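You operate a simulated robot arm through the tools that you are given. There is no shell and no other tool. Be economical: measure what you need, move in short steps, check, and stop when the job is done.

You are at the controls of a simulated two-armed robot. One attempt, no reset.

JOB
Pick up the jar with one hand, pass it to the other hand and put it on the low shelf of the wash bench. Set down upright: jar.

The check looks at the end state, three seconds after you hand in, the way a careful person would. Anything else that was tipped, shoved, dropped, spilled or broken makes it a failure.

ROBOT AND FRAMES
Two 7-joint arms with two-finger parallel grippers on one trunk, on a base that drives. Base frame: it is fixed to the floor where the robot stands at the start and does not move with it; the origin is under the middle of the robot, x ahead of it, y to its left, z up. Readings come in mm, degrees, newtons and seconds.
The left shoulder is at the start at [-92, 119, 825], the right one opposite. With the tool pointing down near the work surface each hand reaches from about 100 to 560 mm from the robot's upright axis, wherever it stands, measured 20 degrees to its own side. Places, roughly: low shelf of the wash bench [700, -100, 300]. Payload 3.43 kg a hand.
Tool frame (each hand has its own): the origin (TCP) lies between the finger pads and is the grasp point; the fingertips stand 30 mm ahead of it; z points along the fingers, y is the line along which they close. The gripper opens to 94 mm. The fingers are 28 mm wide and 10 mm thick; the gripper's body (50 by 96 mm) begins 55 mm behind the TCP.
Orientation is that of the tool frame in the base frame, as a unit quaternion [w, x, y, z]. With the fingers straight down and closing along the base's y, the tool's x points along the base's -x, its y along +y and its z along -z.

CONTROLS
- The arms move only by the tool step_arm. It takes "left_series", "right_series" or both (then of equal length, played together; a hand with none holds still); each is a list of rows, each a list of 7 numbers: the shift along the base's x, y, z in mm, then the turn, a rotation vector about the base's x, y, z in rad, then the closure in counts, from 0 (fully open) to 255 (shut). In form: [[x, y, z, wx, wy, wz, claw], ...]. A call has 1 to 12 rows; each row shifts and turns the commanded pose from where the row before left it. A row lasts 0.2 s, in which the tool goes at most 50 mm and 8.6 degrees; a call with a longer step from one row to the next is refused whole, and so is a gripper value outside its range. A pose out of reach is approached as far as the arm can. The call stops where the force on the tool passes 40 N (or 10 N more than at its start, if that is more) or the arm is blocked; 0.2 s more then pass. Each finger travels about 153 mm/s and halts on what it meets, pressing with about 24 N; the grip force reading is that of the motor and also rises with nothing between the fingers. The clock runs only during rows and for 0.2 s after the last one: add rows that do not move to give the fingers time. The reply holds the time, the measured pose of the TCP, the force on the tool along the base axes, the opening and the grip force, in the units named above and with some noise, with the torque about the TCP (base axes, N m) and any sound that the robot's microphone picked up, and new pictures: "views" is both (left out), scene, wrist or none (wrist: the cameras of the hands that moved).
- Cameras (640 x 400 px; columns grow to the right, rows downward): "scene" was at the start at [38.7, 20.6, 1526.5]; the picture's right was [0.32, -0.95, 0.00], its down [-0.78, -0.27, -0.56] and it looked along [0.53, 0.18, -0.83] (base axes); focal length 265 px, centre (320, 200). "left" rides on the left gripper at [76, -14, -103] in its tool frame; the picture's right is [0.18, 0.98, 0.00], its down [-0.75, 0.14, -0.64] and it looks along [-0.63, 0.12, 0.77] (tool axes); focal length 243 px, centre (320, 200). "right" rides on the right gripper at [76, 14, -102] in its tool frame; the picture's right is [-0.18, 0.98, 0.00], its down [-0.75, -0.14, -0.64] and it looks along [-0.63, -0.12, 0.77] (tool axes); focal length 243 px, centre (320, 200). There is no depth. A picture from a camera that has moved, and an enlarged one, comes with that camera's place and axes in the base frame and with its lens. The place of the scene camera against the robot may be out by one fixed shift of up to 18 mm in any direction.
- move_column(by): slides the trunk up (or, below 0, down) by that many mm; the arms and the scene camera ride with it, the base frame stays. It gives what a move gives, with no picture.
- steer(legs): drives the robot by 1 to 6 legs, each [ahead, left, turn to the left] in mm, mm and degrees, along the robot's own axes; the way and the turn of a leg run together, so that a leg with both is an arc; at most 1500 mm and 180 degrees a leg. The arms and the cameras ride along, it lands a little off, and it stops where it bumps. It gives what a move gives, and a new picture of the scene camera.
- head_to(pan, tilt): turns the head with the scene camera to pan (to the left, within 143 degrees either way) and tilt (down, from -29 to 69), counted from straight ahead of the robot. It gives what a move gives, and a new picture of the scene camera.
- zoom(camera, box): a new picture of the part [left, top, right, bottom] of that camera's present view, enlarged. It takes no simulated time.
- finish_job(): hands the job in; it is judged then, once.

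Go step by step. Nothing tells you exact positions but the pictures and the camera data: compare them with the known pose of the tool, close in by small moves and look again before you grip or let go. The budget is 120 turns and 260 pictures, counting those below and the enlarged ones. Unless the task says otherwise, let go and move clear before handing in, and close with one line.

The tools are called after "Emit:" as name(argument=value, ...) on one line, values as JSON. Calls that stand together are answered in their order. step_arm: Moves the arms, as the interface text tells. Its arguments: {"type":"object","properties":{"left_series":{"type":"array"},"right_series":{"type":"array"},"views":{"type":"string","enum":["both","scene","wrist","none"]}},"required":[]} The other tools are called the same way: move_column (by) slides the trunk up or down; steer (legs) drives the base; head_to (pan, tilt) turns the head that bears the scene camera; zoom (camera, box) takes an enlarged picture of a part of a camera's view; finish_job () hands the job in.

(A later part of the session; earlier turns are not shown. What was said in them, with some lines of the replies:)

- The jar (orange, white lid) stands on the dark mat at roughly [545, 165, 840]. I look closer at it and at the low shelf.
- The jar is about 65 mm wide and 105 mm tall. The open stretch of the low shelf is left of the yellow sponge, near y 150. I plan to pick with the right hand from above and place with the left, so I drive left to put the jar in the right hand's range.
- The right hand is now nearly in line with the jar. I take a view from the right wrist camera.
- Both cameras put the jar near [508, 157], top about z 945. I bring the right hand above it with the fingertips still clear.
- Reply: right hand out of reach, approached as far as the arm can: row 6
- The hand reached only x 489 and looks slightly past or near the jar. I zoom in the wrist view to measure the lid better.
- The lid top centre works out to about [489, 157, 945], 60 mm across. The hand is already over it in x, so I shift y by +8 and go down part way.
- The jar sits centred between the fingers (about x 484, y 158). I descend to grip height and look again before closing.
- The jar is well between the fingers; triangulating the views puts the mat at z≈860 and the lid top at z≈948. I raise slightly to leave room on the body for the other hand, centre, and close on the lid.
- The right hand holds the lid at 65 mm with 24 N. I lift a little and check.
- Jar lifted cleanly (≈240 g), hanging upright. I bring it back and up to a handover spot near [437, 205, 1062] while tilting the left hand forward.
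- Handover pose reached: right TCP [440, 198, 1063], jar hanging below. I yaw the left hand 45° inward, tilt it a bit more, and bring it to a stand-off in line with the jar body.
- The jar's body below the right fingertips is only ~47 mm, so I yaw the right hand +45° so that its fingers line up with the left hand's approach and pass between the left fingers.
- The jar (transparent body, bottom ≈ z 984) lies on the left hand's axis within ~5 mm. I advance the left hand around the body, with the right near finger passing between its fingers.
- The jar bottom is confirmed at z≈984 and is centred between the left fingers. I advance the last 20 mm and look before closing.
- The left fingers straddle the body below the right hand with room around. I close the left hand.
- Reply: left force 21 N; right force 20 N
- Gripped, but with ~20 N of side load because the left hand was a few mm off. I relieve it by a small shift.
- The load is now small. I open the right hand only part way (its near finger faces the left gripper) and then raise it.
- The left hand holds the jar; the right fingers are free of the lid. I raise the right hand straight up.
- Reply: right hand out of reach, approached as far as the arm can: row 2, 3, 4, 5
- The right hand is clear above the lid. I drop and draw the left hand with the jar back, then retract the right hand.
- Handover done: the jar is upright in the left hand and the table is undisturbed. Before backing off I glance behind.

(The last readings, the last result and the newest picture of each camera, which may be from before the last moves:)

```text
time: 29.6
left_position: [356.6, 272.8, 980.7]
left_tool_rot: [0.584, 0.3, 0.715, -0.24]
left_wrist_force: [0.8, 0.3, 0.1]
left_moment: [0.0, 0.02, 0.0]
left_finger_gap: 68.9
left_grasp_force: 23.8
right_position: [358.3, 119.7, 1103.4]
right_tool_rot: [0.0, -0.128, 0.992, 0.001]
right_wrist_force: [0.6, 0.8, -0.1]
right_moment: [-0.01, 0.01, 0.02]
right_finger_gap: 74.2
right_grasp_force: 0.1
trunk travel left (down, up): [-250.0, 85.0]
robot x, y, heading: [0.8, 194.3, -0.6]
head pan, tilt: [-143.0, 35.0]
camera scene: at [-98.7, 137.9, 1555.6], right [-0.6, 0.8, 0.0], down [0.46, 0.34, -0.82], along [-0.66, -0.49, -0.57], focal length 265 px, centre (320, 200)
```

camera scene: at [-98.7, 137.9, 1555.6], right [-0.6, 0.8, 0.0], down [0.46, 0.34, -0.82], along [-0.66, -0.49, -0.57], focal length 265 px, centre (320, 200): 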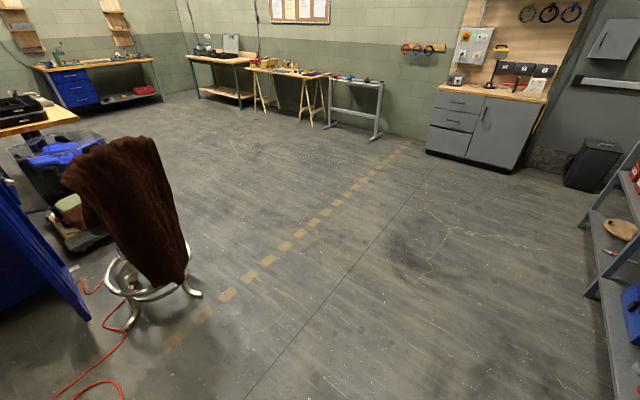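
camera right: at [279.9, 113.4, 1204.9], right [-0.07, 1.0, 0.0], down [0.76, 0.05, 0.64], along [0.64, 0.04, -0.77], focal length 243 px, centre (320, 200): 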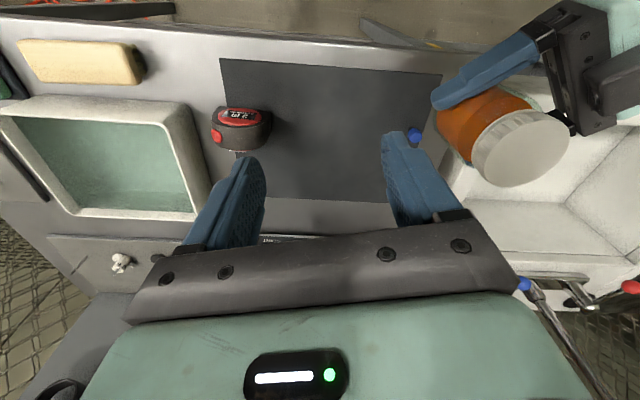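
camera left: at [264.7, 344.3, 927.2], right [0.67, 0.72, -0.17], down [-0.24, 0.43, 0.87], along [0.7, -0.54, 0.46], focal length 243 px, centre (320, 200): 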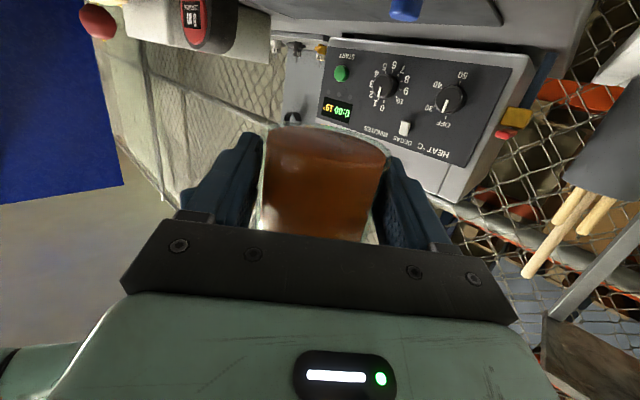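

The space behind is free. I drive back 400 mm, clear of the bench, and look forward again.

Emit:
steer(legs=[[-400, 0, 0]])

Emit:
head_to(pan=0, tilt=45)

```text
time: 32.1
left_position: [-34.3, 274.7, 980.0]
left_tool_rot: [0.584, 0.3, 0.716, -0.24]
left_wrist_force: [0.3, 0.6, 0.1]
left_moment: [0.04, 0.0, 0.01]
left_finger_gap: 69.0
left_grasp_force: 24.1
right_position: [-34.0, 121.7, 1102.8]
right_tool_rot: [0.0, -0.127, 0.992, 0.0]
right_wrist_force: [-0.1, 0.0, -0.3]
right_moment: [-0.01, -0.03, -0.06]
right_finger_gap: 73.7
right_grasp_force: 0.1
trunk travel left (down, up): [-250.0, 85.0]
robot x, y, heading: [-389.9, 191.9, -0.5]
head pan, tilt: [-143.0, 35.0]
camera scene: at [-489.8, 140.7, 1555.6], right [-0.6, 0.8, 0.0], down [0.46, 0.34, -0.82], along [-0.66, -0.49, -0.57], focal length 265 px, centre (320, 200)
```

scene: 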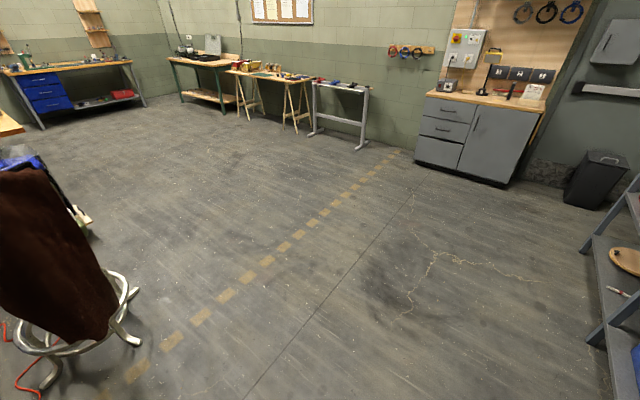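

```text
time: 34.4
left_position: [-33.6, 277.5, 979.8]
left_tool_rot: [0.583, 0.3, 0.716, -0.24]
left_wrist_force: [0.7, -1.2, 0.0]
left_moment: [-0.01, 0.03, 0.01]
left_finger_gap: 68.9
left_grasp_force: 24.3
right_position: [-34.7, 122.2, 1103.7]
right_tool_rot: [0.0, -0.127, 0.992, 0.0]
right_wrist_force: [-0.3, 0.8, -0.7]
right_moment: [-0.03, -0.01, 0.01]
right_finger_gap: 73.6
right_grasp_force: 0.1
trunk travel left (down, up): [-250.0, 85.0]
robot x, y, heading: [-391.6, 194.3, -0.4]
head pan, tilt: [0.0, 45.0]
camera scene: at [-337.3, 192.5, 1540.8], right [-0.01, -1.0, 0.0], down [-0.71, 0.01, -0.71], along [0.71, -0.01, -0.71], focal length 265 px, centre (320, 200)
```

scene: 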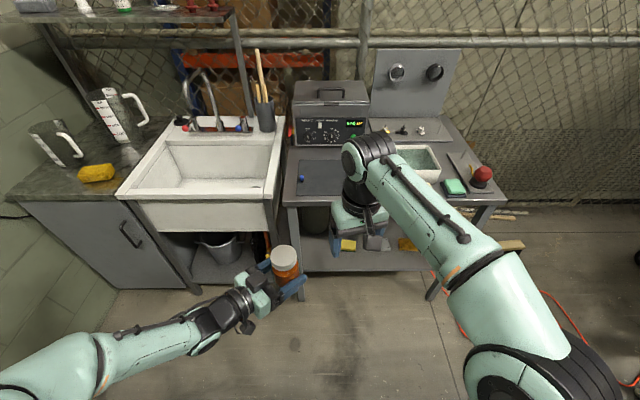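

All clear of the bench. I lower the trunk fully, which also lowers the camera for a view of the shelf.

Emit:
move_column(by=-250)

Emit:
head_to(pan=-5, tilt=38)

Emit:
zoom(camera="scene", box=[240, 130, 480, 280])

```text
time: 37.0
left_position: [-33.8, 275.0, 730.7]
left_tool_rot: [0.583, 0.3, 0.716, -0.24]
left_wrist_force: [0.1, 0.2, 0.4]
left_moment: [0.06, 0.01, -0.02]
left_finger_gap: 68.6
left_grasp_force: 25.0
right_position: [-33.0, 121.5, 852.2]
right_tool_rot: [0.0, -0.126, 0.992, 0.0]
right_wrist_force: [0.7, 0.6, 0.8]
right_moment: [0.04, -0.01, -0.03]
right_finger_gap: 73.8
right_grasp_force: 0.0
trunk travel left (down, up): [0.0, 335.0]
robot x, y, heading: [-391.2, 197.2, -0.5]
head pan, tilt: [0.0, 45.0]
```

```text
time: 37.6
left_position: [-34.5, 276.0, 730.7]
left_tool_rot: [0.583, 0.3, 0.716, -0.24]
left_wrist_force: [0.8, 0.0, -0.1]
left_moment: [0.02, 0.0, -0.01]
left_finger_gap: 69.0
left_grasp_force: 23.9
right_position: [-32.3, 121.5, 852.5]
right_tool_rot: [0.001, -0.127, 0.992, 0.0]
right_wrist_force: [-0.3, 0.3, -0.3]
right_moment: [0.0, -0.02, 0.02]
right_finger_gap: 73.7
right_grasp_force: 0.0
trunk travel left (down, up): [0.0, 335.0]
robot x, y, heading: [-391.8, 196.7, -0.3]
head pan, tilt: [-5.0, 38.0]
camera scene: at [-283.8, 184.7, 1300.6], right [-0.09, -1.0, 0.0], down [-0.61, 0.06, -0.79], along [0.78, -0.07, -0.62], focal length 265 px, centre (320, 200)
```

scene: 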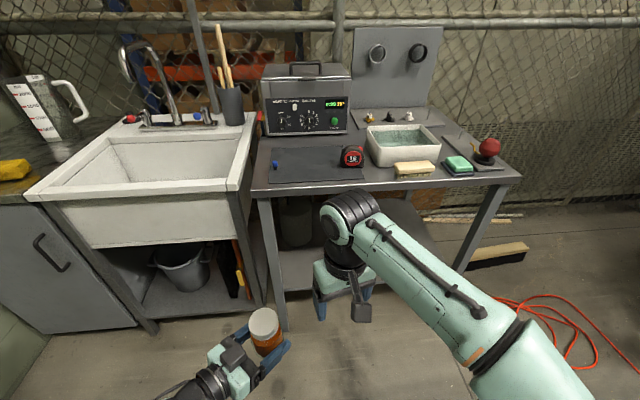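

```text
2.67 times, centred on (360, 205) of scene
camera zoom: at [-283.8, 184.7, 1300.6], right [-0.09, -1.0, 0.0], down [-0.61, 0.06, -0.79], along [0.78, -0.07, -0.62], focal length 707 px, centre (213, 187)
```

zoom: 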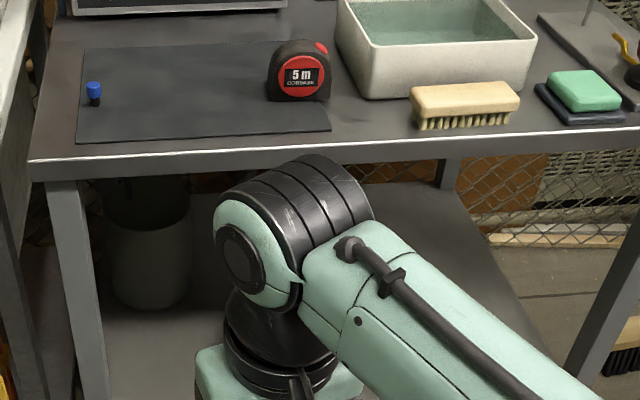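

The bench top is untouched. A bin stands on the shelf at left rear; I move the right arm aside to see the shelf fully.

Emit:
step_arm(right_series=[[-10, -35, 0, 0, 0, 0, 55], [-10, -35, 0, 0, 0, 0, 55], [-10, -35, 0, 0, 0, 0, 55], [-10, -35, 0, 0, 0, 0, 55], [-10, -35, 0, 0, 0, 0, 55], [-10, -35, 0, 0, 0, 0, 55], [-10, -35, 0, 0, 0, 0, 55], [0, 0, 0, 0, 0, 0, 55]], views="scene")

Emit:
zoom(camera="scene", box=[230, 170, 470, 320])

```text
time: 39.4
left_position: [-33.6, 275.4, 730.4]
left_tool_rot: [0.583, 0.3, 0.715, -0.24]
left_wrist_force: [0.3, 0.4, 0.2]
left_moment: [0.0, 0.05, 0.01]
left_finger_gap: 68.9
left_grasp_force: 24.4
right_position: [-104.3, -123.7, 852.5]
right_tool_rot: [0.0, -0.127, 0.992, 0.0]
right_wrist_force: [0.3, -0.4, 0.7]
right_moment: [0.01, 0.01, 0.01]
right_finger_gap: 73.7
right_grasp_force: 0.1
trunk travel left (down, up): [0.0, 335.0]
robot x, y, heading: [-384.7, 195.0, -0.3]
head pan, tilt: [-5.0, 38.0]
camera scene: at [-283.8, 184.7, 1300.6], right [-0.09, -1.0, 0.0], down [-0.61, 0.06, -0.79], along [0.78, -0.07, -0.62], focal length 265 px, centre (320, 200)
```

scene: 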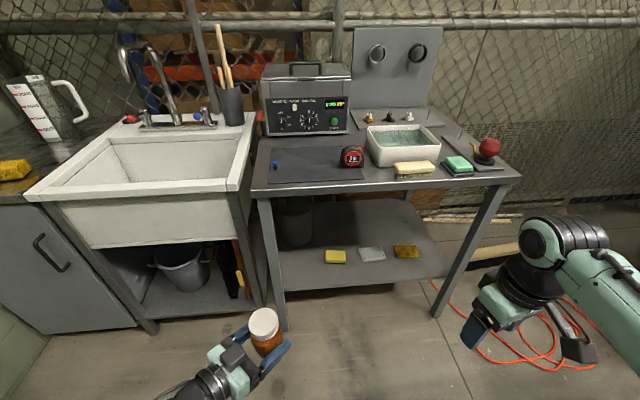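

```text
2.67 times, centred on (350, 245) of scene
camera zoom: at [-283.8, 184.7, 1300.6], right [-0.09, -1.0, 0.0], down [-0.61, 0.06, -0.79], along [0.78, -0.07, -0.62], focal length 707 px, centre (240, 80)
```

zoom: 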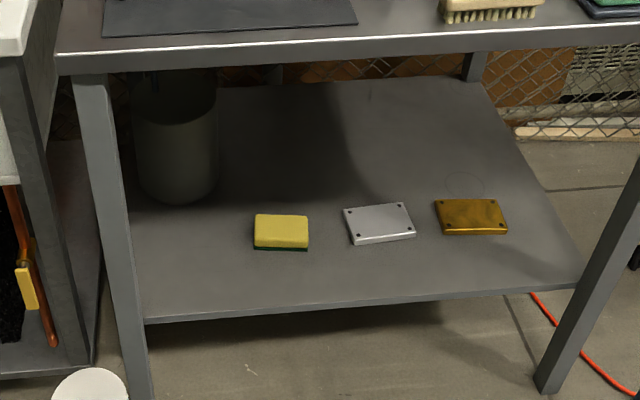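

The free spot is front-left on the shelf, around [455, 185], clear of the sponge (y<91), bin (x>611) and leg. I turn the left hand back to point straight ahead and extend slightly.

Emit:
step_arm(left_series=[[12, 0, 0, 0, 0, 0.131, 255], [12, 0, 0, 0, 0, 0.131, 255], [12, 0, 0, 0, 0, 0.131, 255], [12, 0, 0, 0, 0, 0.131, 255], [12, 0, 0, 0, 0, 0.131, 255], [12, 0, 0, 0, 0, 0.131, 255], [0, 0, -30, 0, 0, 0, 255], [0, 0, -40, 0, 0, 0, 255], [0, 0, -40, 0, 0, 0, 255], [0, 0, -40, 0, 0, 0, 255], [0, 0, 0, 0, 0, 0, 255]])

```text
time: 41.8
left_position: [39.2, 274.4, 578.4]
left_tool_rot: [0.631, 0.003, 0.776, 0.002]
left_wrist_force: [-0.6, -0.4, -0.2]
left_moment: [-0.01, 0.01, -0.02]
left_finger_gap: 68.6
left_grasp_force: 23.8
right_position: [-103.8, -123.2, 853.0]
right_tool_rot: [0.0, -0.127, 0.992, 0.001]
right_wrist_force: [0.3, 0.6, 0.6]
right_moment: [-0.01, 0.0, 0.0]
right_finger_gap: 73.8
right_grasp_force: 0.1
trunk travel left (down, up): [0.0, 335.0]
robot x, y, heading: [-391.0, 196.1, -0.1]
head pan, tilt: [-5.0, 38.0]
camera scene: at [-283.8, 184.7, 1300.6], right [-0.09, -1.0, 0.0], down [-0.61, 0.06, -0.79], along [0.78, -0.07, -0.62], focal length 265 px, centre (320, 200)
camera left: at [-77.2, 259.8, 525.2], right [-0.04, 0.98, -0.17], down [-0.47, 0.14, 0.87], along [0.88, 0.11, 0.46], focal length 243 px, centre (320, 200)
```

scene: 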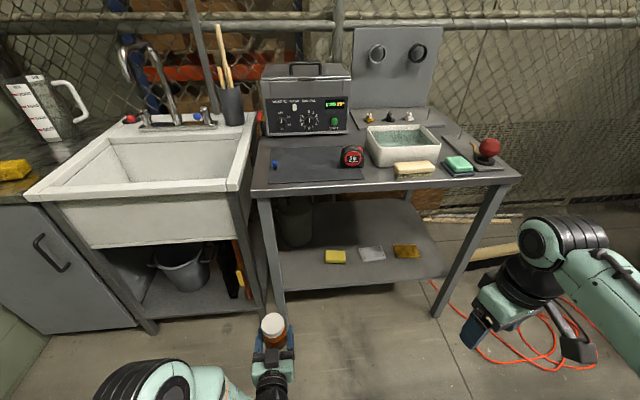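
left: 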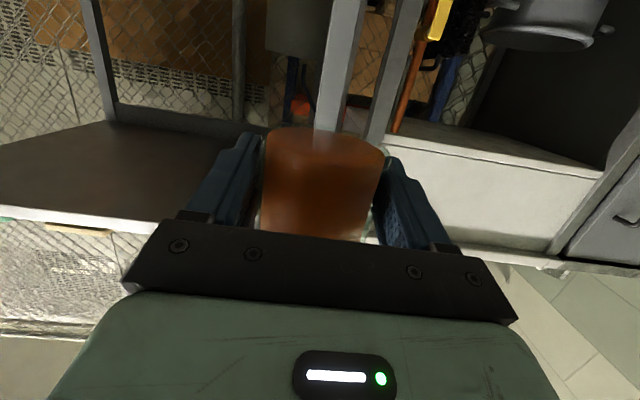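

The left hand now points straight ahead with the jar upright. I continue down to z≈390.

Emit:
step_arm(left_series=[[0, 0, -40, 0, 0, 0, 255], [0, 0, -40, 0, 0, 0, 255], [0, 0, -40, 0, 0, 0, 255], [0, 0, -40, 0, 0, 0, 255], [0, 0, -28, 0, 0, 0, 255], [0, 0, 0, 0, 0, 0, 255]])

```text
time: 43.2
left_position: [37.3, 277.1, 390.9]
left_tool_rot: [0.631, 0.003, 0.776, 0.001]
left_wrist_force: [-0.1, 0.1, 0.0]
left_moment: [0.01, -0.03, -0.03]
left_finger_gap: 68.8
left_grasp_force: 24.1
right_position: [-104.0, -123.4, 853.1]
right_tool_rot: [0.0, -0.127, 0.992, 0.001]
right_wrist_force: [0.1, -1.0, -0.3]
right_moment: [0.02, 0.01, 0.0]
right_finger_gap: 73.6
right_grasp_force: 0.1
trunk travel left (down, up): [0.0, 335.0]
robot x, y, heading: [-387.4, 197.6, -0.4]
head pan, tilt: [-5.0, 38.0]
camera scene: at [-283.8, 184.7, 1300.6], right [-0.09, -1.0, 0.0], down [-0.61, 0.06, -0.79], along [0.78, -0.07, -0.62], focal length 265 px, centre (320, 200)
camera left: at [-78.9, 262.3, 337.7], right [-0.04, 0.98, -0.17], down [-0.47, 0.14, 0.87], along [0.88, 0.11, 0.46], focal length 243 px, centre (320, 200)
```

scene: 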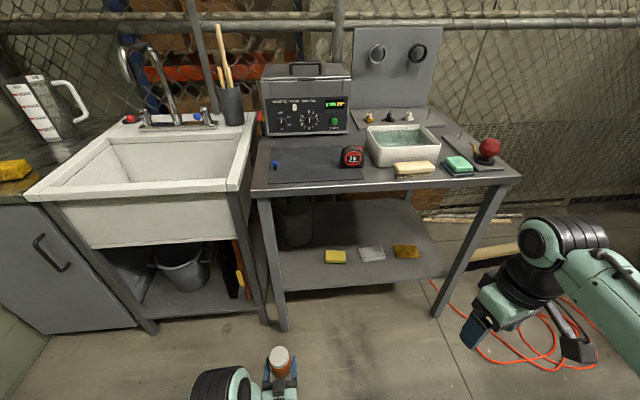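
left: 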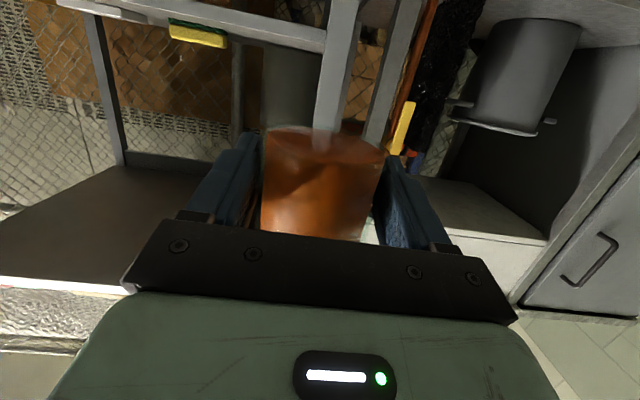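

The shelf top works out to z≈306. Before driving in I check where the left elbow sits, as the table leg is near.

Emit:
head_to(pan=15, tilt=66)

```text
time: 44.2
left_position: [36.1, 276.3, 392.9]
left_tool_rot: [0.631, 0.004, 0.776, 0.001]
left_wrist_force: [-0.4, -0.9, 0.3]
left_moment: [-0.02, 0.02, -0.02]
left_finger_gap: 68.7
left_grasp_force: 24.5
right_position: [-103.2, -123.4, 853.2]
right_tool_rot: [0.0, -0.127, 0.992, -0.001]
right_wrist_force: [-0.2, -0.1, 0.0]
right_moment: [-0.01, 0.01, -0.01]
right_finger_gap: 73.7
right_grasp_force: 0.0
trunk travel left (down, up): [0.0, 335.0]
robot x, y, heading: [-389.4, 194.7, -0.7]
head pan, tilt: [15.0, 66.0]
camera scene: at [-312.1, 207.7, 1264.3], right [0.25, -0.97, 0.0], down [-0.88, -0.23, -0.41], along [0.39, 0.1, -0.91], focal length 265 px, centre (320, 200)
```

scene: 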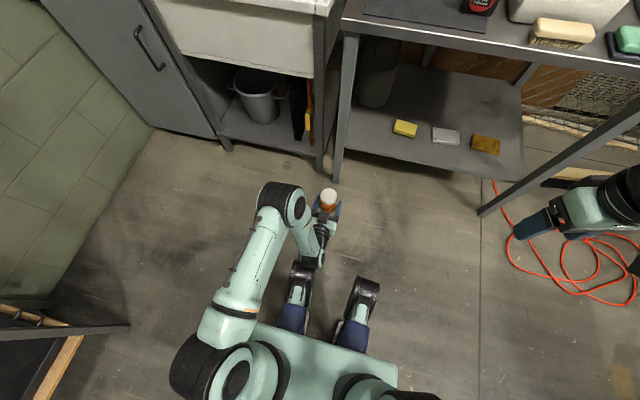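

The elbow sits nearly as far forward as the hand and would reach the table leg. I extend the arm further ahead so that the elbow stays behind, and look again.

Emit:
step_arm(left_series=[[25, 0, 0, 0, 0, 0, 255], [30, -5, 0, 0, 0, 0, 255], [30, -5, -5, 0, 0, 0, 255], [30, -5, -5, 0, 0, 0, 255], [25, -5, -5, 0, 0, 0, 255], [0, 0, 0, 0, 0, 0, 255]], views="scene")

```text
time: 45.6
left_position: [177.4, 257.3, 378.1]
left_tool_rot: [0.63, 0.001, 0.777, 0.003]
left_wrist_force: [0.6, -0.2, -0.3]
left_moment: [0.01, 0.01, 0.01]
left_finger_gap: 68.9
left_grasp_force: 24.9
right_position: [-104.5, -123.9, 853.8]
right_tool_rot: [0.0, -0.127, 0.992, -0.001]
right_wrist_force: [0.2, -0.4, 0.0]
right_moment: [0.0, -0.01, 0.0]
right_finger_gap: 73.5
right_grasp_force: 0.1
trunk travel left (down, up): [0.0, 335.0]
robot x, y, heading: [-390.5, 194.2, -0.4]
head pan, tilt: [15.0, 66.0]
camera scene: at [-312.2, 207.8, 1264.3], right [0.25, -0.97, 0.0], down [-0.88, -0.23, -0.41], along [0.39, 0.1, -0.91], focal length 265 px, centre (320, 200)
```

scene: 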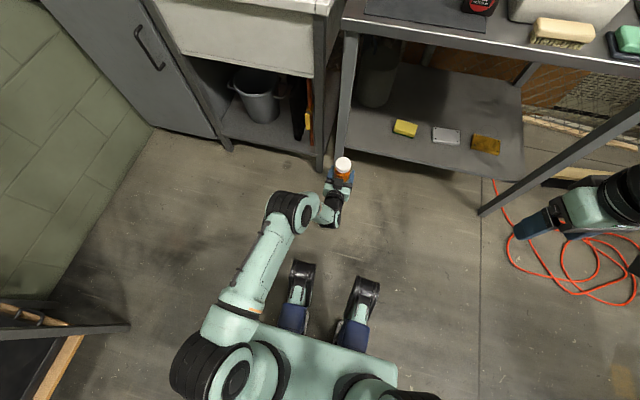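

Now the elbow front is ~190 mm behind the grip, so it stays outside the bench. I drive right 87 mm and ahead 140 mm to stand the jar just before the shelf.

Emit:
steer(legs=[[0, -87, 0], [140, 0, 0]])

Emit:
head_to(pan=10, tilt=55)

Emit:
zoom(camera="left", box=[0, 0, 640, 400])

```text
time: 47.9
left_position: [320.3, 168.8, 378.5]
left_tool_rot: [0.63, 0.003, 0.776, 0.002]
left_wrist_force: [-1.0, -0.8, -0.4]
left_moment: [-0.01, 0.0, 0.0]
left_finger_gap: 68.6
left_grasp_force: 23.9
right_position: [37.6, -211.2, 853.0]
right_tool_rot: [0.0, -0.126, 0.992, 0.001]
right_wrist_force: [1.0, -0.3, 0.4]
right_moment: [0.03, 0.04, -0.03]
right_finger_gap: 73.9
right_grasp_force: 0.1
trunk travel left (down, up): [0.0, 335.0]
robot x, y, heading: [-247.8, 114.0, -0.8]
head pan, tilt: [15.0, 66.0]
camera scene: at [-169.8, 120.9, 1264.3], right [0.25, -0.97, 0.0], down [-0.88, -0.23, -0.41], along [0.39, 0.1, -0.91], focal length 265 px, centre (320, 200)
```

scene: 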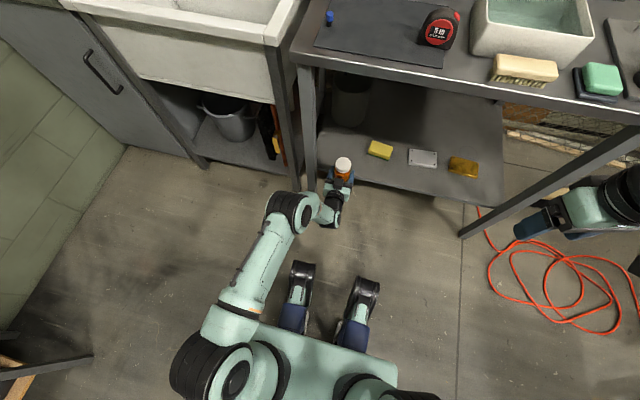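

```text
time: 48.6
left_position: [320.6, 169.7, 378.5]
left_tool_rot: [0.63, 0.003, 0.777, 0.002]
left_wrist_force: [-0.7, -0.2, -0.1]
left_moment: [-0.01, 0.03, -0.05]
left_finger_gap: 68.7
left_grasp_force: 23.4
right_position: [37.8, -211.9, 852.6]
right_tool_rot: [0.0, -0.126, 0.992, 0.0]
right_wrist_force: [0.7, 0.1, -0.4]
right_moment: [-0.03, 0.03, -0.03]
right_finger_gap: 73.6
right_grasp_force: 0.0
trunk travel left (down, up): [0.0, 335.0]
robot x, y, heading: [-246.3, 107.7, -0.5]
head pan, tilt: [10.0, 55.0]
camera scene: at [-156.6, 118.0, 1276.9], right [0.17, -0.99, 0.0], down [-0.81, -0.14, -0.57], along [0.57, 0.09, -0.82], focal length 265 px, centre (320, 200)
```

scene: 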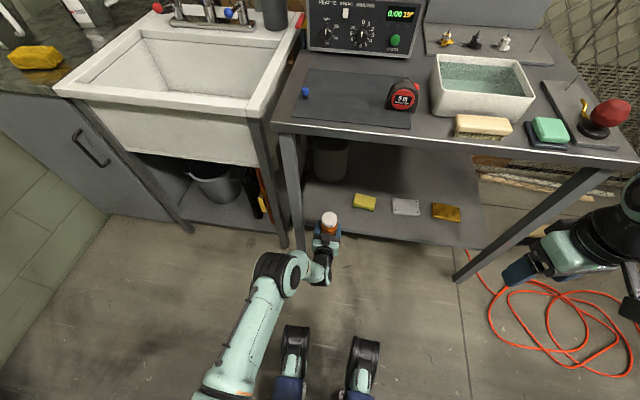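

```text
1.00 times, centred on (320, 200) of left (not enlarged: the box is as wide or as high as the picture)
camera zoom: at [203.6, 155.4, 324.4], right [-0.03, 0.98, -0.17], down [-0.47, 0.14, 0.87], along [0.88, 0.11, 0.46], focal length 243 px, centre (320, 200)
```

zoom: 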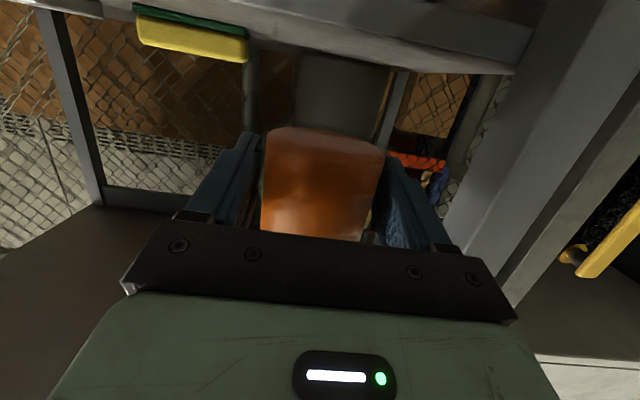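

Shelf top z≈306 is confirmed from the nearer view, and the jar bottom is 26 mm below the grip. I drive ahead 130 mm with the jar ~45 mm above the shelf.

Emit:
steer(legs=[[130, 0, 0]])

Emit:
zoom(camera="left", box=[0, 0, 640, 400])

Emit:
zoom(camera="scene", box=[240, 100, 480, 250])

```text
time: 49.9
left_position: [450.0, 168.7, 377.8]
left_tool_rot: [0.63, 0.003, 0.776, 0.001]
left_wrist_force: [-0.4, -0.7, -0.6]
left_moment: [0.0, 0.0, -0.03]
left_finger_gap: 68.7
left_grasp_force: 24.8
right_position: [168.9, -211.6, 854.7]
right_tool_rot: [0.001, -0.127, 0.992, 0.0]
right_wrist_force: [-0.1, -0.2, 0.1]
right_moment: [-0.01, 0.02, -0.02]
right_finger_gap: 73.4
right_grasp_force: 0.1
trunk travel left (down, up): [0.0, 335.0]
robot x, y, heading: [-118.5, 107.0, -0.2]
head pan, tilt: [10.0, 55.0]
camera scene: at [-26.0, 117.0, 1276.9], right [0.17, -0.99, 0.0], down [-0.81, -0.14, -0.57], along [0.57, 0.1, -0.82], focal length 265 px, centre (320, 200)
```

scene: 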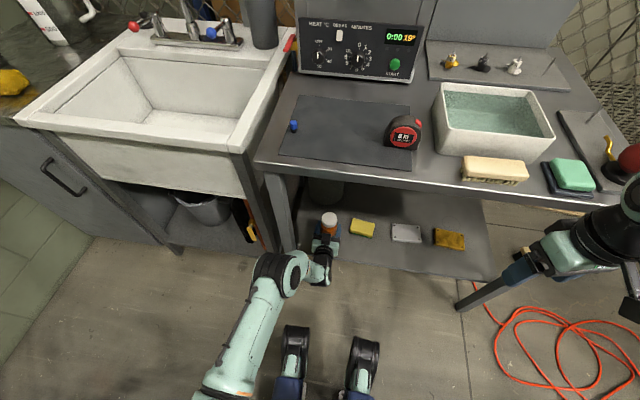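

```text
1.00 times, centred on (320, 200) of left (not enlarged: the box is as wide or as high as the picture)
camera zoom: at [333.8, 154.9, 324.3], right [-0.04, 0.98, -0.17], down [-0.47, 0.14, 0.87], along [0.88, 0.11, 0.46], focal length 243 px, centre (320, 200)
```

zoom: 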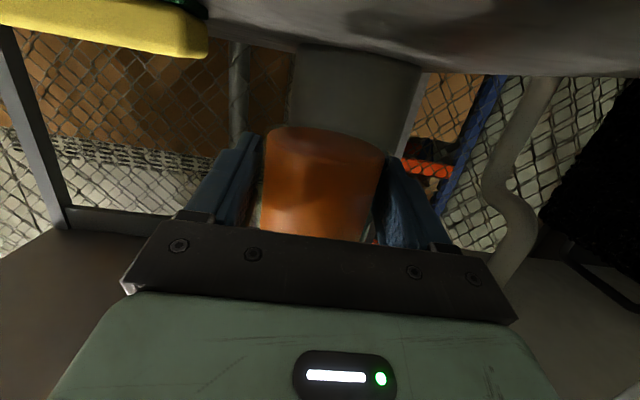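

```text
2.67 times, centred on (360, 175) of scene
camera zoom: at [-26.0, 117.0, 1276.9], right [0.17, -0.99, 0.0], down [-0.81, -0.14, -0.57], along [0.57, 0.1, -0.82], focal length 707 px, centre (213, 267)
```

zoom: 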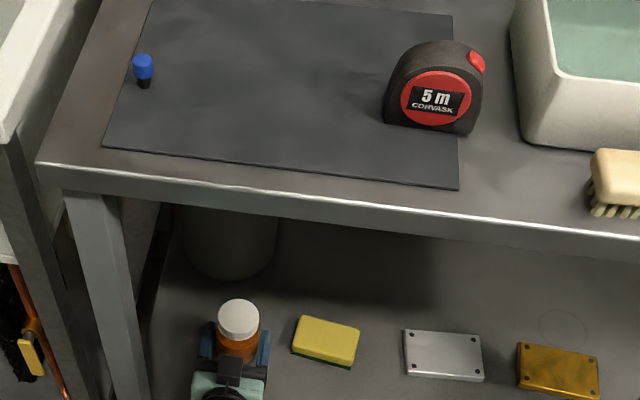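

The jar is over the shelf, clear of the sponge and leg. I lower it to a few mm above the shelf.

Emit:
step_arm(left_series=[[0, 0, -12, 0, 0, 0, 255], [0, 0, -12, 0, 0, 0, 255], [0, 0, -10, 0, 0, 0, 255], [0, 0, 0, 0, 0, 0, 255]])

```text
time: 50.9
left_position: [450.0, 168.5, 343.5]
left_tool_rot: [0.631, 0.002, 0.776, 0.003]
left_wrist_force: [-0.1, 0.0, 0.5]
left_moment: [0.01, -0.01, 0.01]
left_finger_gap: 68.7
left_grasp_force: 24.1
right_position: [168.4, -212.4, 852.9]
right_tool_rot: [0.0, -0.127, 0.992, 0.0]
right_wrist_force: [-0.3, -0.4, -0.3]
right_moment: [0.0, -0.01, 0.0]
right_finger_gap: 73.9
right_grasp_force: 0.1
trunk travel left (down, up): [0.0, 335.0]
robot x, y, heading: [-119.7, 108.3, -0.3]
head pan, tilt: [10.0, 55.0]
camera scene: at [-26.3, 117.0, 1276.9], right [0.17, -0.99, 0.0], down [-0.81, -0.14, -0.57], along [0.57, 0.1, -0.82], focal length 265 px, centre (320, 200)
camera left: at [334.5, 154.9, 290.0], right [-0.04, 0.98, -0.17], down [-0.47, 0.14, 0.87], along [0.88, 0.11, 0.46], focal length 243 px, centre (320, 200)
```

scene: 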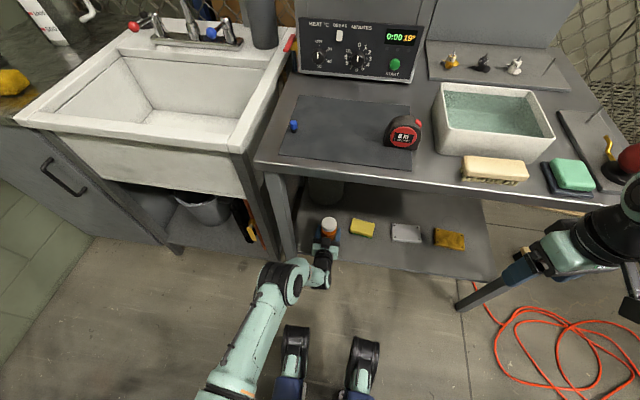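
left: 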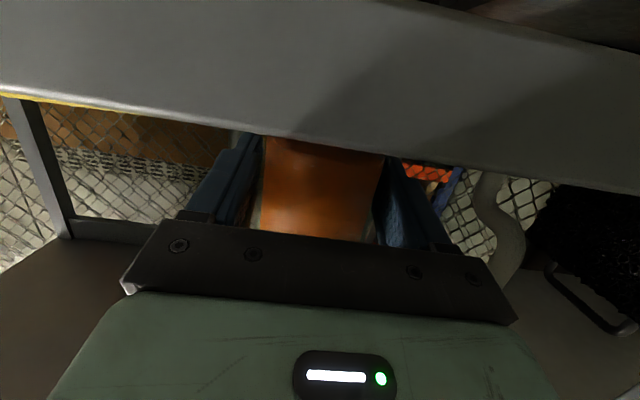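

The jar bottom is ~10 mm above the shelf. I lower in small steps, watching the force.

Emit:
step_arm(left_series=[[0, 0, -3, 0, 0, 0, 255], [0, 0, -3, 0, 0, 0, 255], [0, 0, 0, 0, 0, 0, 255]], views="none")

Emit:
step_arm(left_series=[[0, 0, -2, 0, 0, 0, 255], [0, 0, 0, 0, 0, 0, 255]], views="none")

Emit:
step_arm(left_series=[[0, 0, -2, 0, 0, 0, 255], [0, 0, 0, 0, 0, 0, 255]], views="none")

```text
time: 51.7
left_position: [450.8, 169.7, 338.6]
left_tool_rot: [0.63, 0.002, 0.777, 0.002]
left_wrist_force: [-0.3, 0.3, 0.5]
left_moment: [-0.01, 0.03, -0.01]
left_finger_gap: 68.7
left_grasp_force: 24.4
right_position: [166.9, -211.6, 852.6]
right_tool_rot: [0.0, -0.127, 0.992, 0.0]
right_wrist_force: [-0.6, -0.3, 1.0]
right_moment: [-0.01, 0.01, 0.0]
right_finger_gap: 73.6
right_grasp_force: 0.0
trunk travel left (down, up): [0.0, 335.0]
robot x, y, heading: [-115.1, 107.5, -0.3]
head pan, tilt: [10.0, 55.0]
```

```text
time: 52.3
left_position: [450.4, 167.9, 335.9]
left_tool_rot: [0.63, 0.004, 0.776, 0.001]
left_wrist_force: [-0.2, -0.1, -0.1]
left_moment: [0.02, -0.01, 0.03]
left_finger_gap: 68.9
left_grasp_force: 24.4
right_position: [167.2, -211.2, 853.3]
right_tool_rot: [0.0, -0.127, 0.992, 0.001]
right_wrist_force: [0.3, -0.7, 0.1]
right_moment: [0.0, 0.0, -0.02]
right_finger_gap: 73.6
right_grasp_force: 0.1
trunk travel left (down, up): [0.0, 335.0]
robot x, y, heading: [-115.9, 106.8, -0.5]
head pan, tilt: [10.0, 55.0]
```

```text
time: 52.9
left_position: [450.8, 168.8, 333.6]
left_tool_rot: [0.63, 0.003, 0.777, 0.002]
left_wrist_force: [0.0, -0.3, 0.2]
left_moment: [0.02, -0.01, 0.01]
left_finger_gap: 69.0
left_grasp_force: 24.0
right_position: [169.1, -210.8, 854.0]
right_tool_rot: [0.0, -0.128, 0.992, 0.0]
right_wrist_force: [-0.2, -0.1, -0.4]
right_moment: [0.02, 0.02, 0.03]
right_finger_gap: 73.5
right_grasp_force: 0.0
trunk travel left (down, up): [0.0, 335.0]
robot x, y, heading: [-115.3, 106.7, -0.6]
head pan, tilt: [10.0, 55.0]
```

Emit:
step_arm(left_series=[[0, 0, -2, 0, 0, 0, 255], [0, 0, 0, 0, 0, 0, 255]], views="none")

Emit:
step_arm(left_series=[[0, 0, -2, 0, 0, 0, 255], [0, 0, 0, 0, 0, 0, 255]], views="wrist")

```text
time: 53.5
left_position: [449.5, 168.8, 330.7]
left_tool_rot: [0.63, 0.004, 0.777, 0.001]
left_wrist_force: [0.8, -0.5, 0.1]
left_moment: [0.01, 0.02, -0.02]
left_finger_gap: 68.6
left_grasp_force: 24.2
right_position: [167.5, -210.4, 853.8]
right_tool_rot: [0.0, -0.127, 0.992, 0.0]
right_wrist_force: [-0.3, 0.3, 0.7]
right_moment: [0.0, 0.01, 0.02]
right_finger_gap: 73.7
right_grasp_force: 0.0
trunk travel left (down, up): [0.0, 335.0]
robot x, y, heading: [-115.2, 109.1, -0.2]
head pan, tilt: [10.0, 55.0]
```

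```text
time: 54.1
left_position: [450.6, 168.4, 330.2]
left_tool_rot: [0.63, 0.003, 0.776, 0.002]
left_wrist_force: [-0.3, 0.4, -0.6]
left_moment: [-0.01, 0.02, -0.01]
left_finger_gap: 69.0
left_grasp_force: 23.5
right_position: [168.7, -210.4, 853.1]
right_tool_rot: [0.0, -0.127, 0.992, 0.0]
right_wrist_force: [0.3, 0.1, 0.3]
right_moment: [-0.02, -0.02, -0.02]
right_finger_gap: 73.6
right_grasp_force: 0.1
trunk travel left (down, up): [0.0, 335.0]
robot x, y, heading: [-117.4, 108.5, -0.4]
head pan, tilt: [10.0, 55.0]
camera left: at [334.1, 154.5, 276.6], right [-0.04, 0.98, -0.17], down [-0.47, 0.14, 0.87], along [0.88, 0.11, 0.46], focal length 243 px, centre (320, 200)
```

left: 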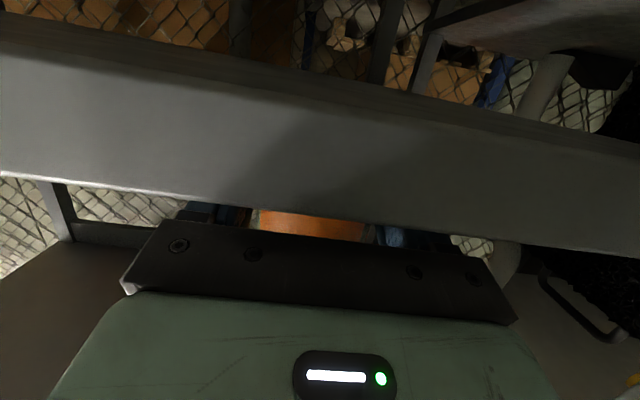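

No contact yet; the shelf may be at z≈300. I continue in 1.5–2 mm steps.

Emit:
step_arm(left_series=[[0, 0, -2, 0, 0, 0, 255], [0, 0, 0, 0, 0, 0, 255]], views="none")

Emit:
step_arm(left_series=[[0, 0, -1.5, 0, 0, 0, 255], [0, 0, 0, 0, 0, 0, 255]], views="none")

Emit:
zoom(camera="scene", box=[280, 190, 400, 265])

```text
time: 54.7
left_position: [449.0, 170.2, 327.7]
left_tool_rot: [0.63, 0.003, 0.776, 0.002]
left_wrist_force: [0.1, 0.0, -0.1]
left_moment: [-0.01, 0.02, 0.0]
left_finger_gap: 69.0
left_grasp_force: 23.9
right_position: [167.9, -211.0, 852.5]
right_tool_rot: [0.001, -0.127, 0.992, 0.0]
right_wrist_force: [0.4, -0.1, 0.5]
right_moment: [0.0, -0.01, -0.02]
right_finger_gap: 74.0
right_grasp_force: 0.1
trunk travel left (down, up): [0.0, 335.0]
robot x, y, heading: [-118.3, 107.2, -0.2]
head pan, tilt: [10.0, 55.0]
```

```text
time: 55.3
left_position: [450.1, 168.6, 328.3]
left_tool_rot: [0.631, 0.003, 0.776, 0.002]
left_wrist_force: [-1.7, -0.9, 5.0]
left_moment: [-0.11, 0.19, 0.02]
left_finger_gap: 68.8
left_grasp_force: 24.1
right_position: [168.3, -211.5, 853.1]
right_tool_rot: [-0.001, -0.127, 0.992, 0.0]
right_wrist_force: [0.5, 0.5, -0.1]
right_moment: [-0.02, -0.01, -0.01]
right_finger_gap: 73.7
right_grasp_force: 0.1
trunk travel left (down, up): [0.0, 335.0]
robot x, y, heading: [-118.3, 111.0, -0.3]
head pan, tilt: [10.0, 55.0]
```

```text
5.33 times, centred on (340, 228) of scene
camera zoom: at [-26.9, 116.9, 1277.0], right [0.17, -0.99, 0.0], down [-0.81, -0.14, -0.57], along [0.57, 0.1, -0.82], focal length 1414 px, centre (213, 53)
```

zoom: 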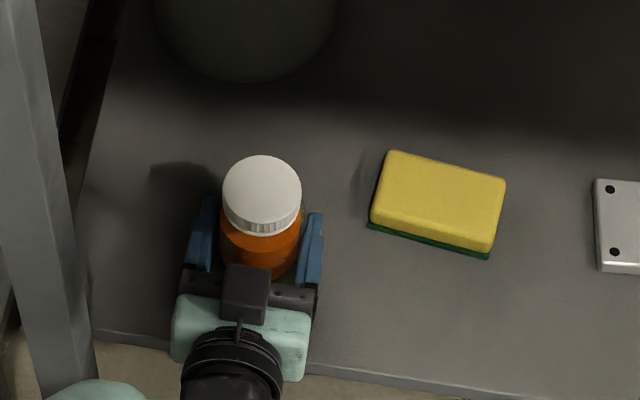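

Contact: 5 N up, with moments that match the jar's bottom rim. I press 1 mm more to seat it, then open gradually.

Emit:
step_arm(left_series=[[0, 0, -1, 0, 0, 0, 255], [0, 0, 0, 0, 0, 0, 255]], views="none")

```text
time: 55.9
left_position: [450.8, 169.1, 326.7]
left_tool_rot: [0.631, 0.002, 0.776, 0.002]
left_wrist_force: [-3.2, 1.6, 12.8]
left_moment: [-0.16, 0.42, -0.08]
left_finger_gap: 68.7
left_grasp_force: 24.0
right_position: [166.6, -211.8, 852.8]
right_tool_rot: [0.0, -0.127, 0.992, 0.0]
right_wrist_force: [0.9, 0.9, 0.2]
right_moment: [0.01, -0.01, -0.02]
right_finger_gap: 73.7
right_grasp_force: 0.1
trunk travel left (down, up): [0.0, 335.0]
robot x, y, heading: [-117.0, 110.4, -0.4]
head pan, tilt: [10.0, 55.0]
```

Seated. Opening the left hand in stages.

Emit:
step_arm(left_series=[[0, 0, 0, 0, 0, 0, 80], [0, 0, 0, 0, 0, 0, 65], [0, 0, 0, 0, 0, 0, 55], [0, 0, 0, 0, 0, 0, 40], [0, 0, 0, 0, 0, 0, 20], [0, 0, 0, 0, 0, 0, 0], [0, 0, 0, 0, 0, 0, 0]], views="none")

Emit:
zoom(camera="scene", box=[280, 190, 400, 265])

```text
time: 57.5
left_position: [450.1, 168.8, 325.6]
left_tool_rot: [0.63, 0.003, 0.776, 0.002]
left_wrist_force: [-0.1, -0.5, 0.0]
left_moment: [0.01, 0.0, 0.03]
left_finger_gap: 94.0
left_grasp_force: 0.1
right_position: [168.6, -211.0, 854.2]
right_tool_rot: [0.0, -0.127, 0.992, 0.0]
right_wrist_force: [1.3, 0.2, -0.1]
right_moment: [-0.03, 0.0, 0.01]
right_finger_gap: 73.7
right_grasp_force: 0.0
trunk travel left (down, up): [0.0, 335.0]
robot x, y, heading: [-117.4, 107.0, -0.6]
head pan, tilt: [10.0, 55.0]
```

```text
5.33 times, centred on (340, 228) of scene
camera zoom: at [-26.5, 117.0, 1277.0], right [0.17, -0.99, 0.0], down [-0.81, -0.14, -0.57], along [0.57, 0.1, -0.82], focal length 1414 px, centre (213, 53)
```

zoom: 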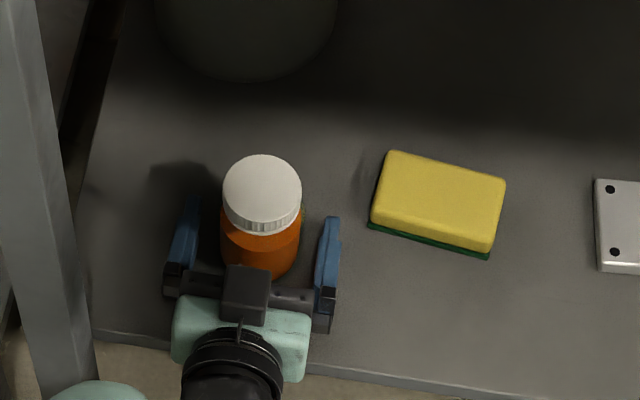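

The jar stands upright and free between the open fingers. I draw the hand straight back.

Emit:
step_arm(left_series=[[-10, 0, 0, 0, 0, 0, 0], [-20, 0, 0, 0, 0, 0, 0], [-25, 0, 0, 0, 0, 0, 0], [-25, 0, 0, 0, 0, 0, 0], [-25, 0, 0, 0, 0, 0, 0], [-20, 0, 0, 0, 0, 0, 0], [0, 0, 0, 0, 0, 0, 0]], views="scene")

Emit:
steer(legs=[[-200, 0, 0]])

Emit:
zoom(camera="scene", box=[240, 100, 440, 225])

```text
time: 59.1
left_position: [326.0, 170.1, 327.6]
left_tool_rot: [0.631, 0.003, 0.776, 0.002]
left_wrist_force: [0.1, 0.1, 0.8]
left_moment: [0.0, 0.03, -0.01]
left_finger_gap: 93.8
left_grasp_force: 0.0
right_position: [167.0, -211.7, 853.2]
right_tool_rot: [0.0, -0.127, 0.992, 0.0]
right_wrist_force: [-0.3, 0.0, -0.9]
right_moment: [0.02, -0.01, 0.0]
right_finger_gap: 73.8
right_grasp_force: 0.1
trunk travel left (down, up): [0.0, 335.0]
robot x, y, heading: [-121.2, 111.7, -0.6]
head pan, tilt: [10.0, 55.0]
camera scene: at [-26.5, 117.0, 1277.0], right [0.17, -0.99, 0.0], down [-0.81, -0.14, -0.57], along [0.57, 0.1, -0.82], focal length 265 px, centre (320, 200)
```

scene: 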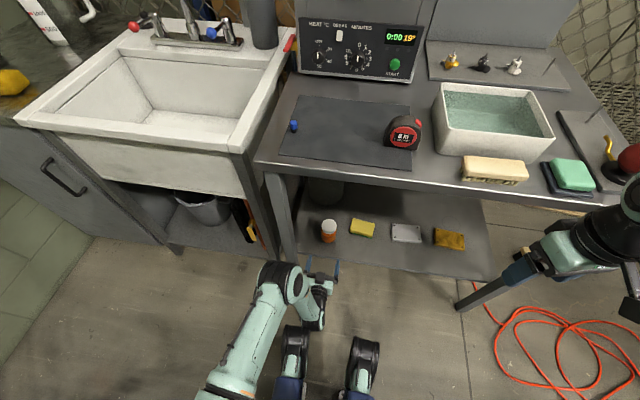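

```text
time: 60.8
left_position: [124.0, 170.3, 326.1]
left_tool_rot: [0.631, 0.002, 0.776, 0.002]
left_wrist_force: [0.3, -0.2, -0.5]
left_moment: [0.03, -0.05, -0.02]
left_finger_gap: 93.9
left_grasp_force: 0.2
right_position: [-32.9, -209.9, 852.9]
right_tool_rot: [0.001, -0.127, 0.992, 0.0]
right_wrist_force: [-0.1, 0.5, 0.5]
right_moment: [0.0, -0.02, 0.0]
right_finger_gap: 73.7
right_grasp_force: 0.0
trunk travel left (down, up): [0.0, 335.0]
robot x, y, heading: [-317.9, 109.1, -0.2]
head pan, tilt: [10.0, 55.0]
camera scene: at [-228.1, 118.5, 1277.0], right [0.17, -0.99, 0.0], down [-0.81, -0.14, -0.57], along [0.57, 0.1, -0.82], focal length 265 px, centre (320, 200)
```

scene: 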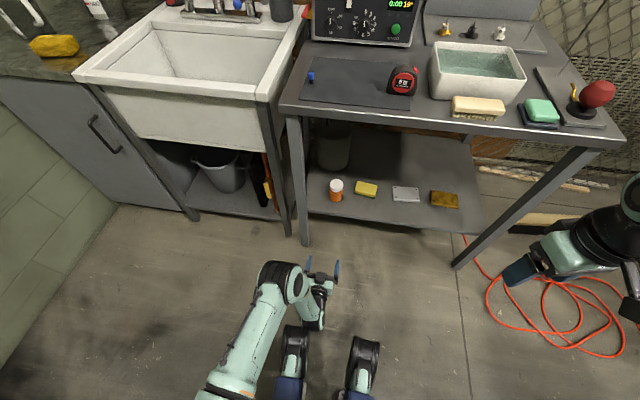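

```text
3.20 times, centred on (340, 162) of scene
camera zoom: at [-228.1, 118.5, 1277.0], right [0.17, -0.99, 0.0], down [-0.81, -0.14, -0.57], along [0.57, 0.1, -0.82], focal length 848 px, centre (256, 320)
```

zoom: 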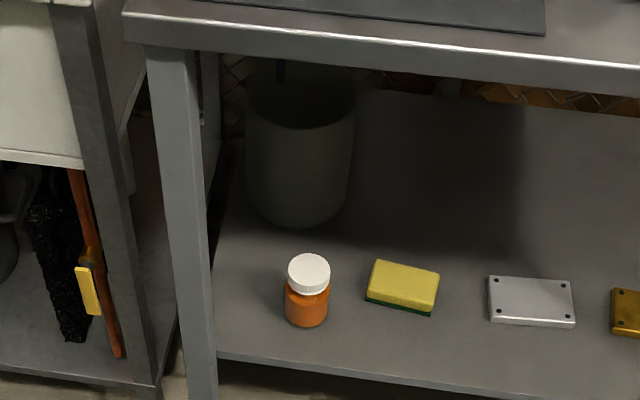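

The jar stands upright on the low shelf, nothing else has moved, and both hands are clear. I hand in.

Emit:
finish_job()

```text
The job is handed in.
```

The right hand picked up the jar and passed it to the left, which set it upright on the low shelf of the wash bench. In the last pictures nothing else had been moved.
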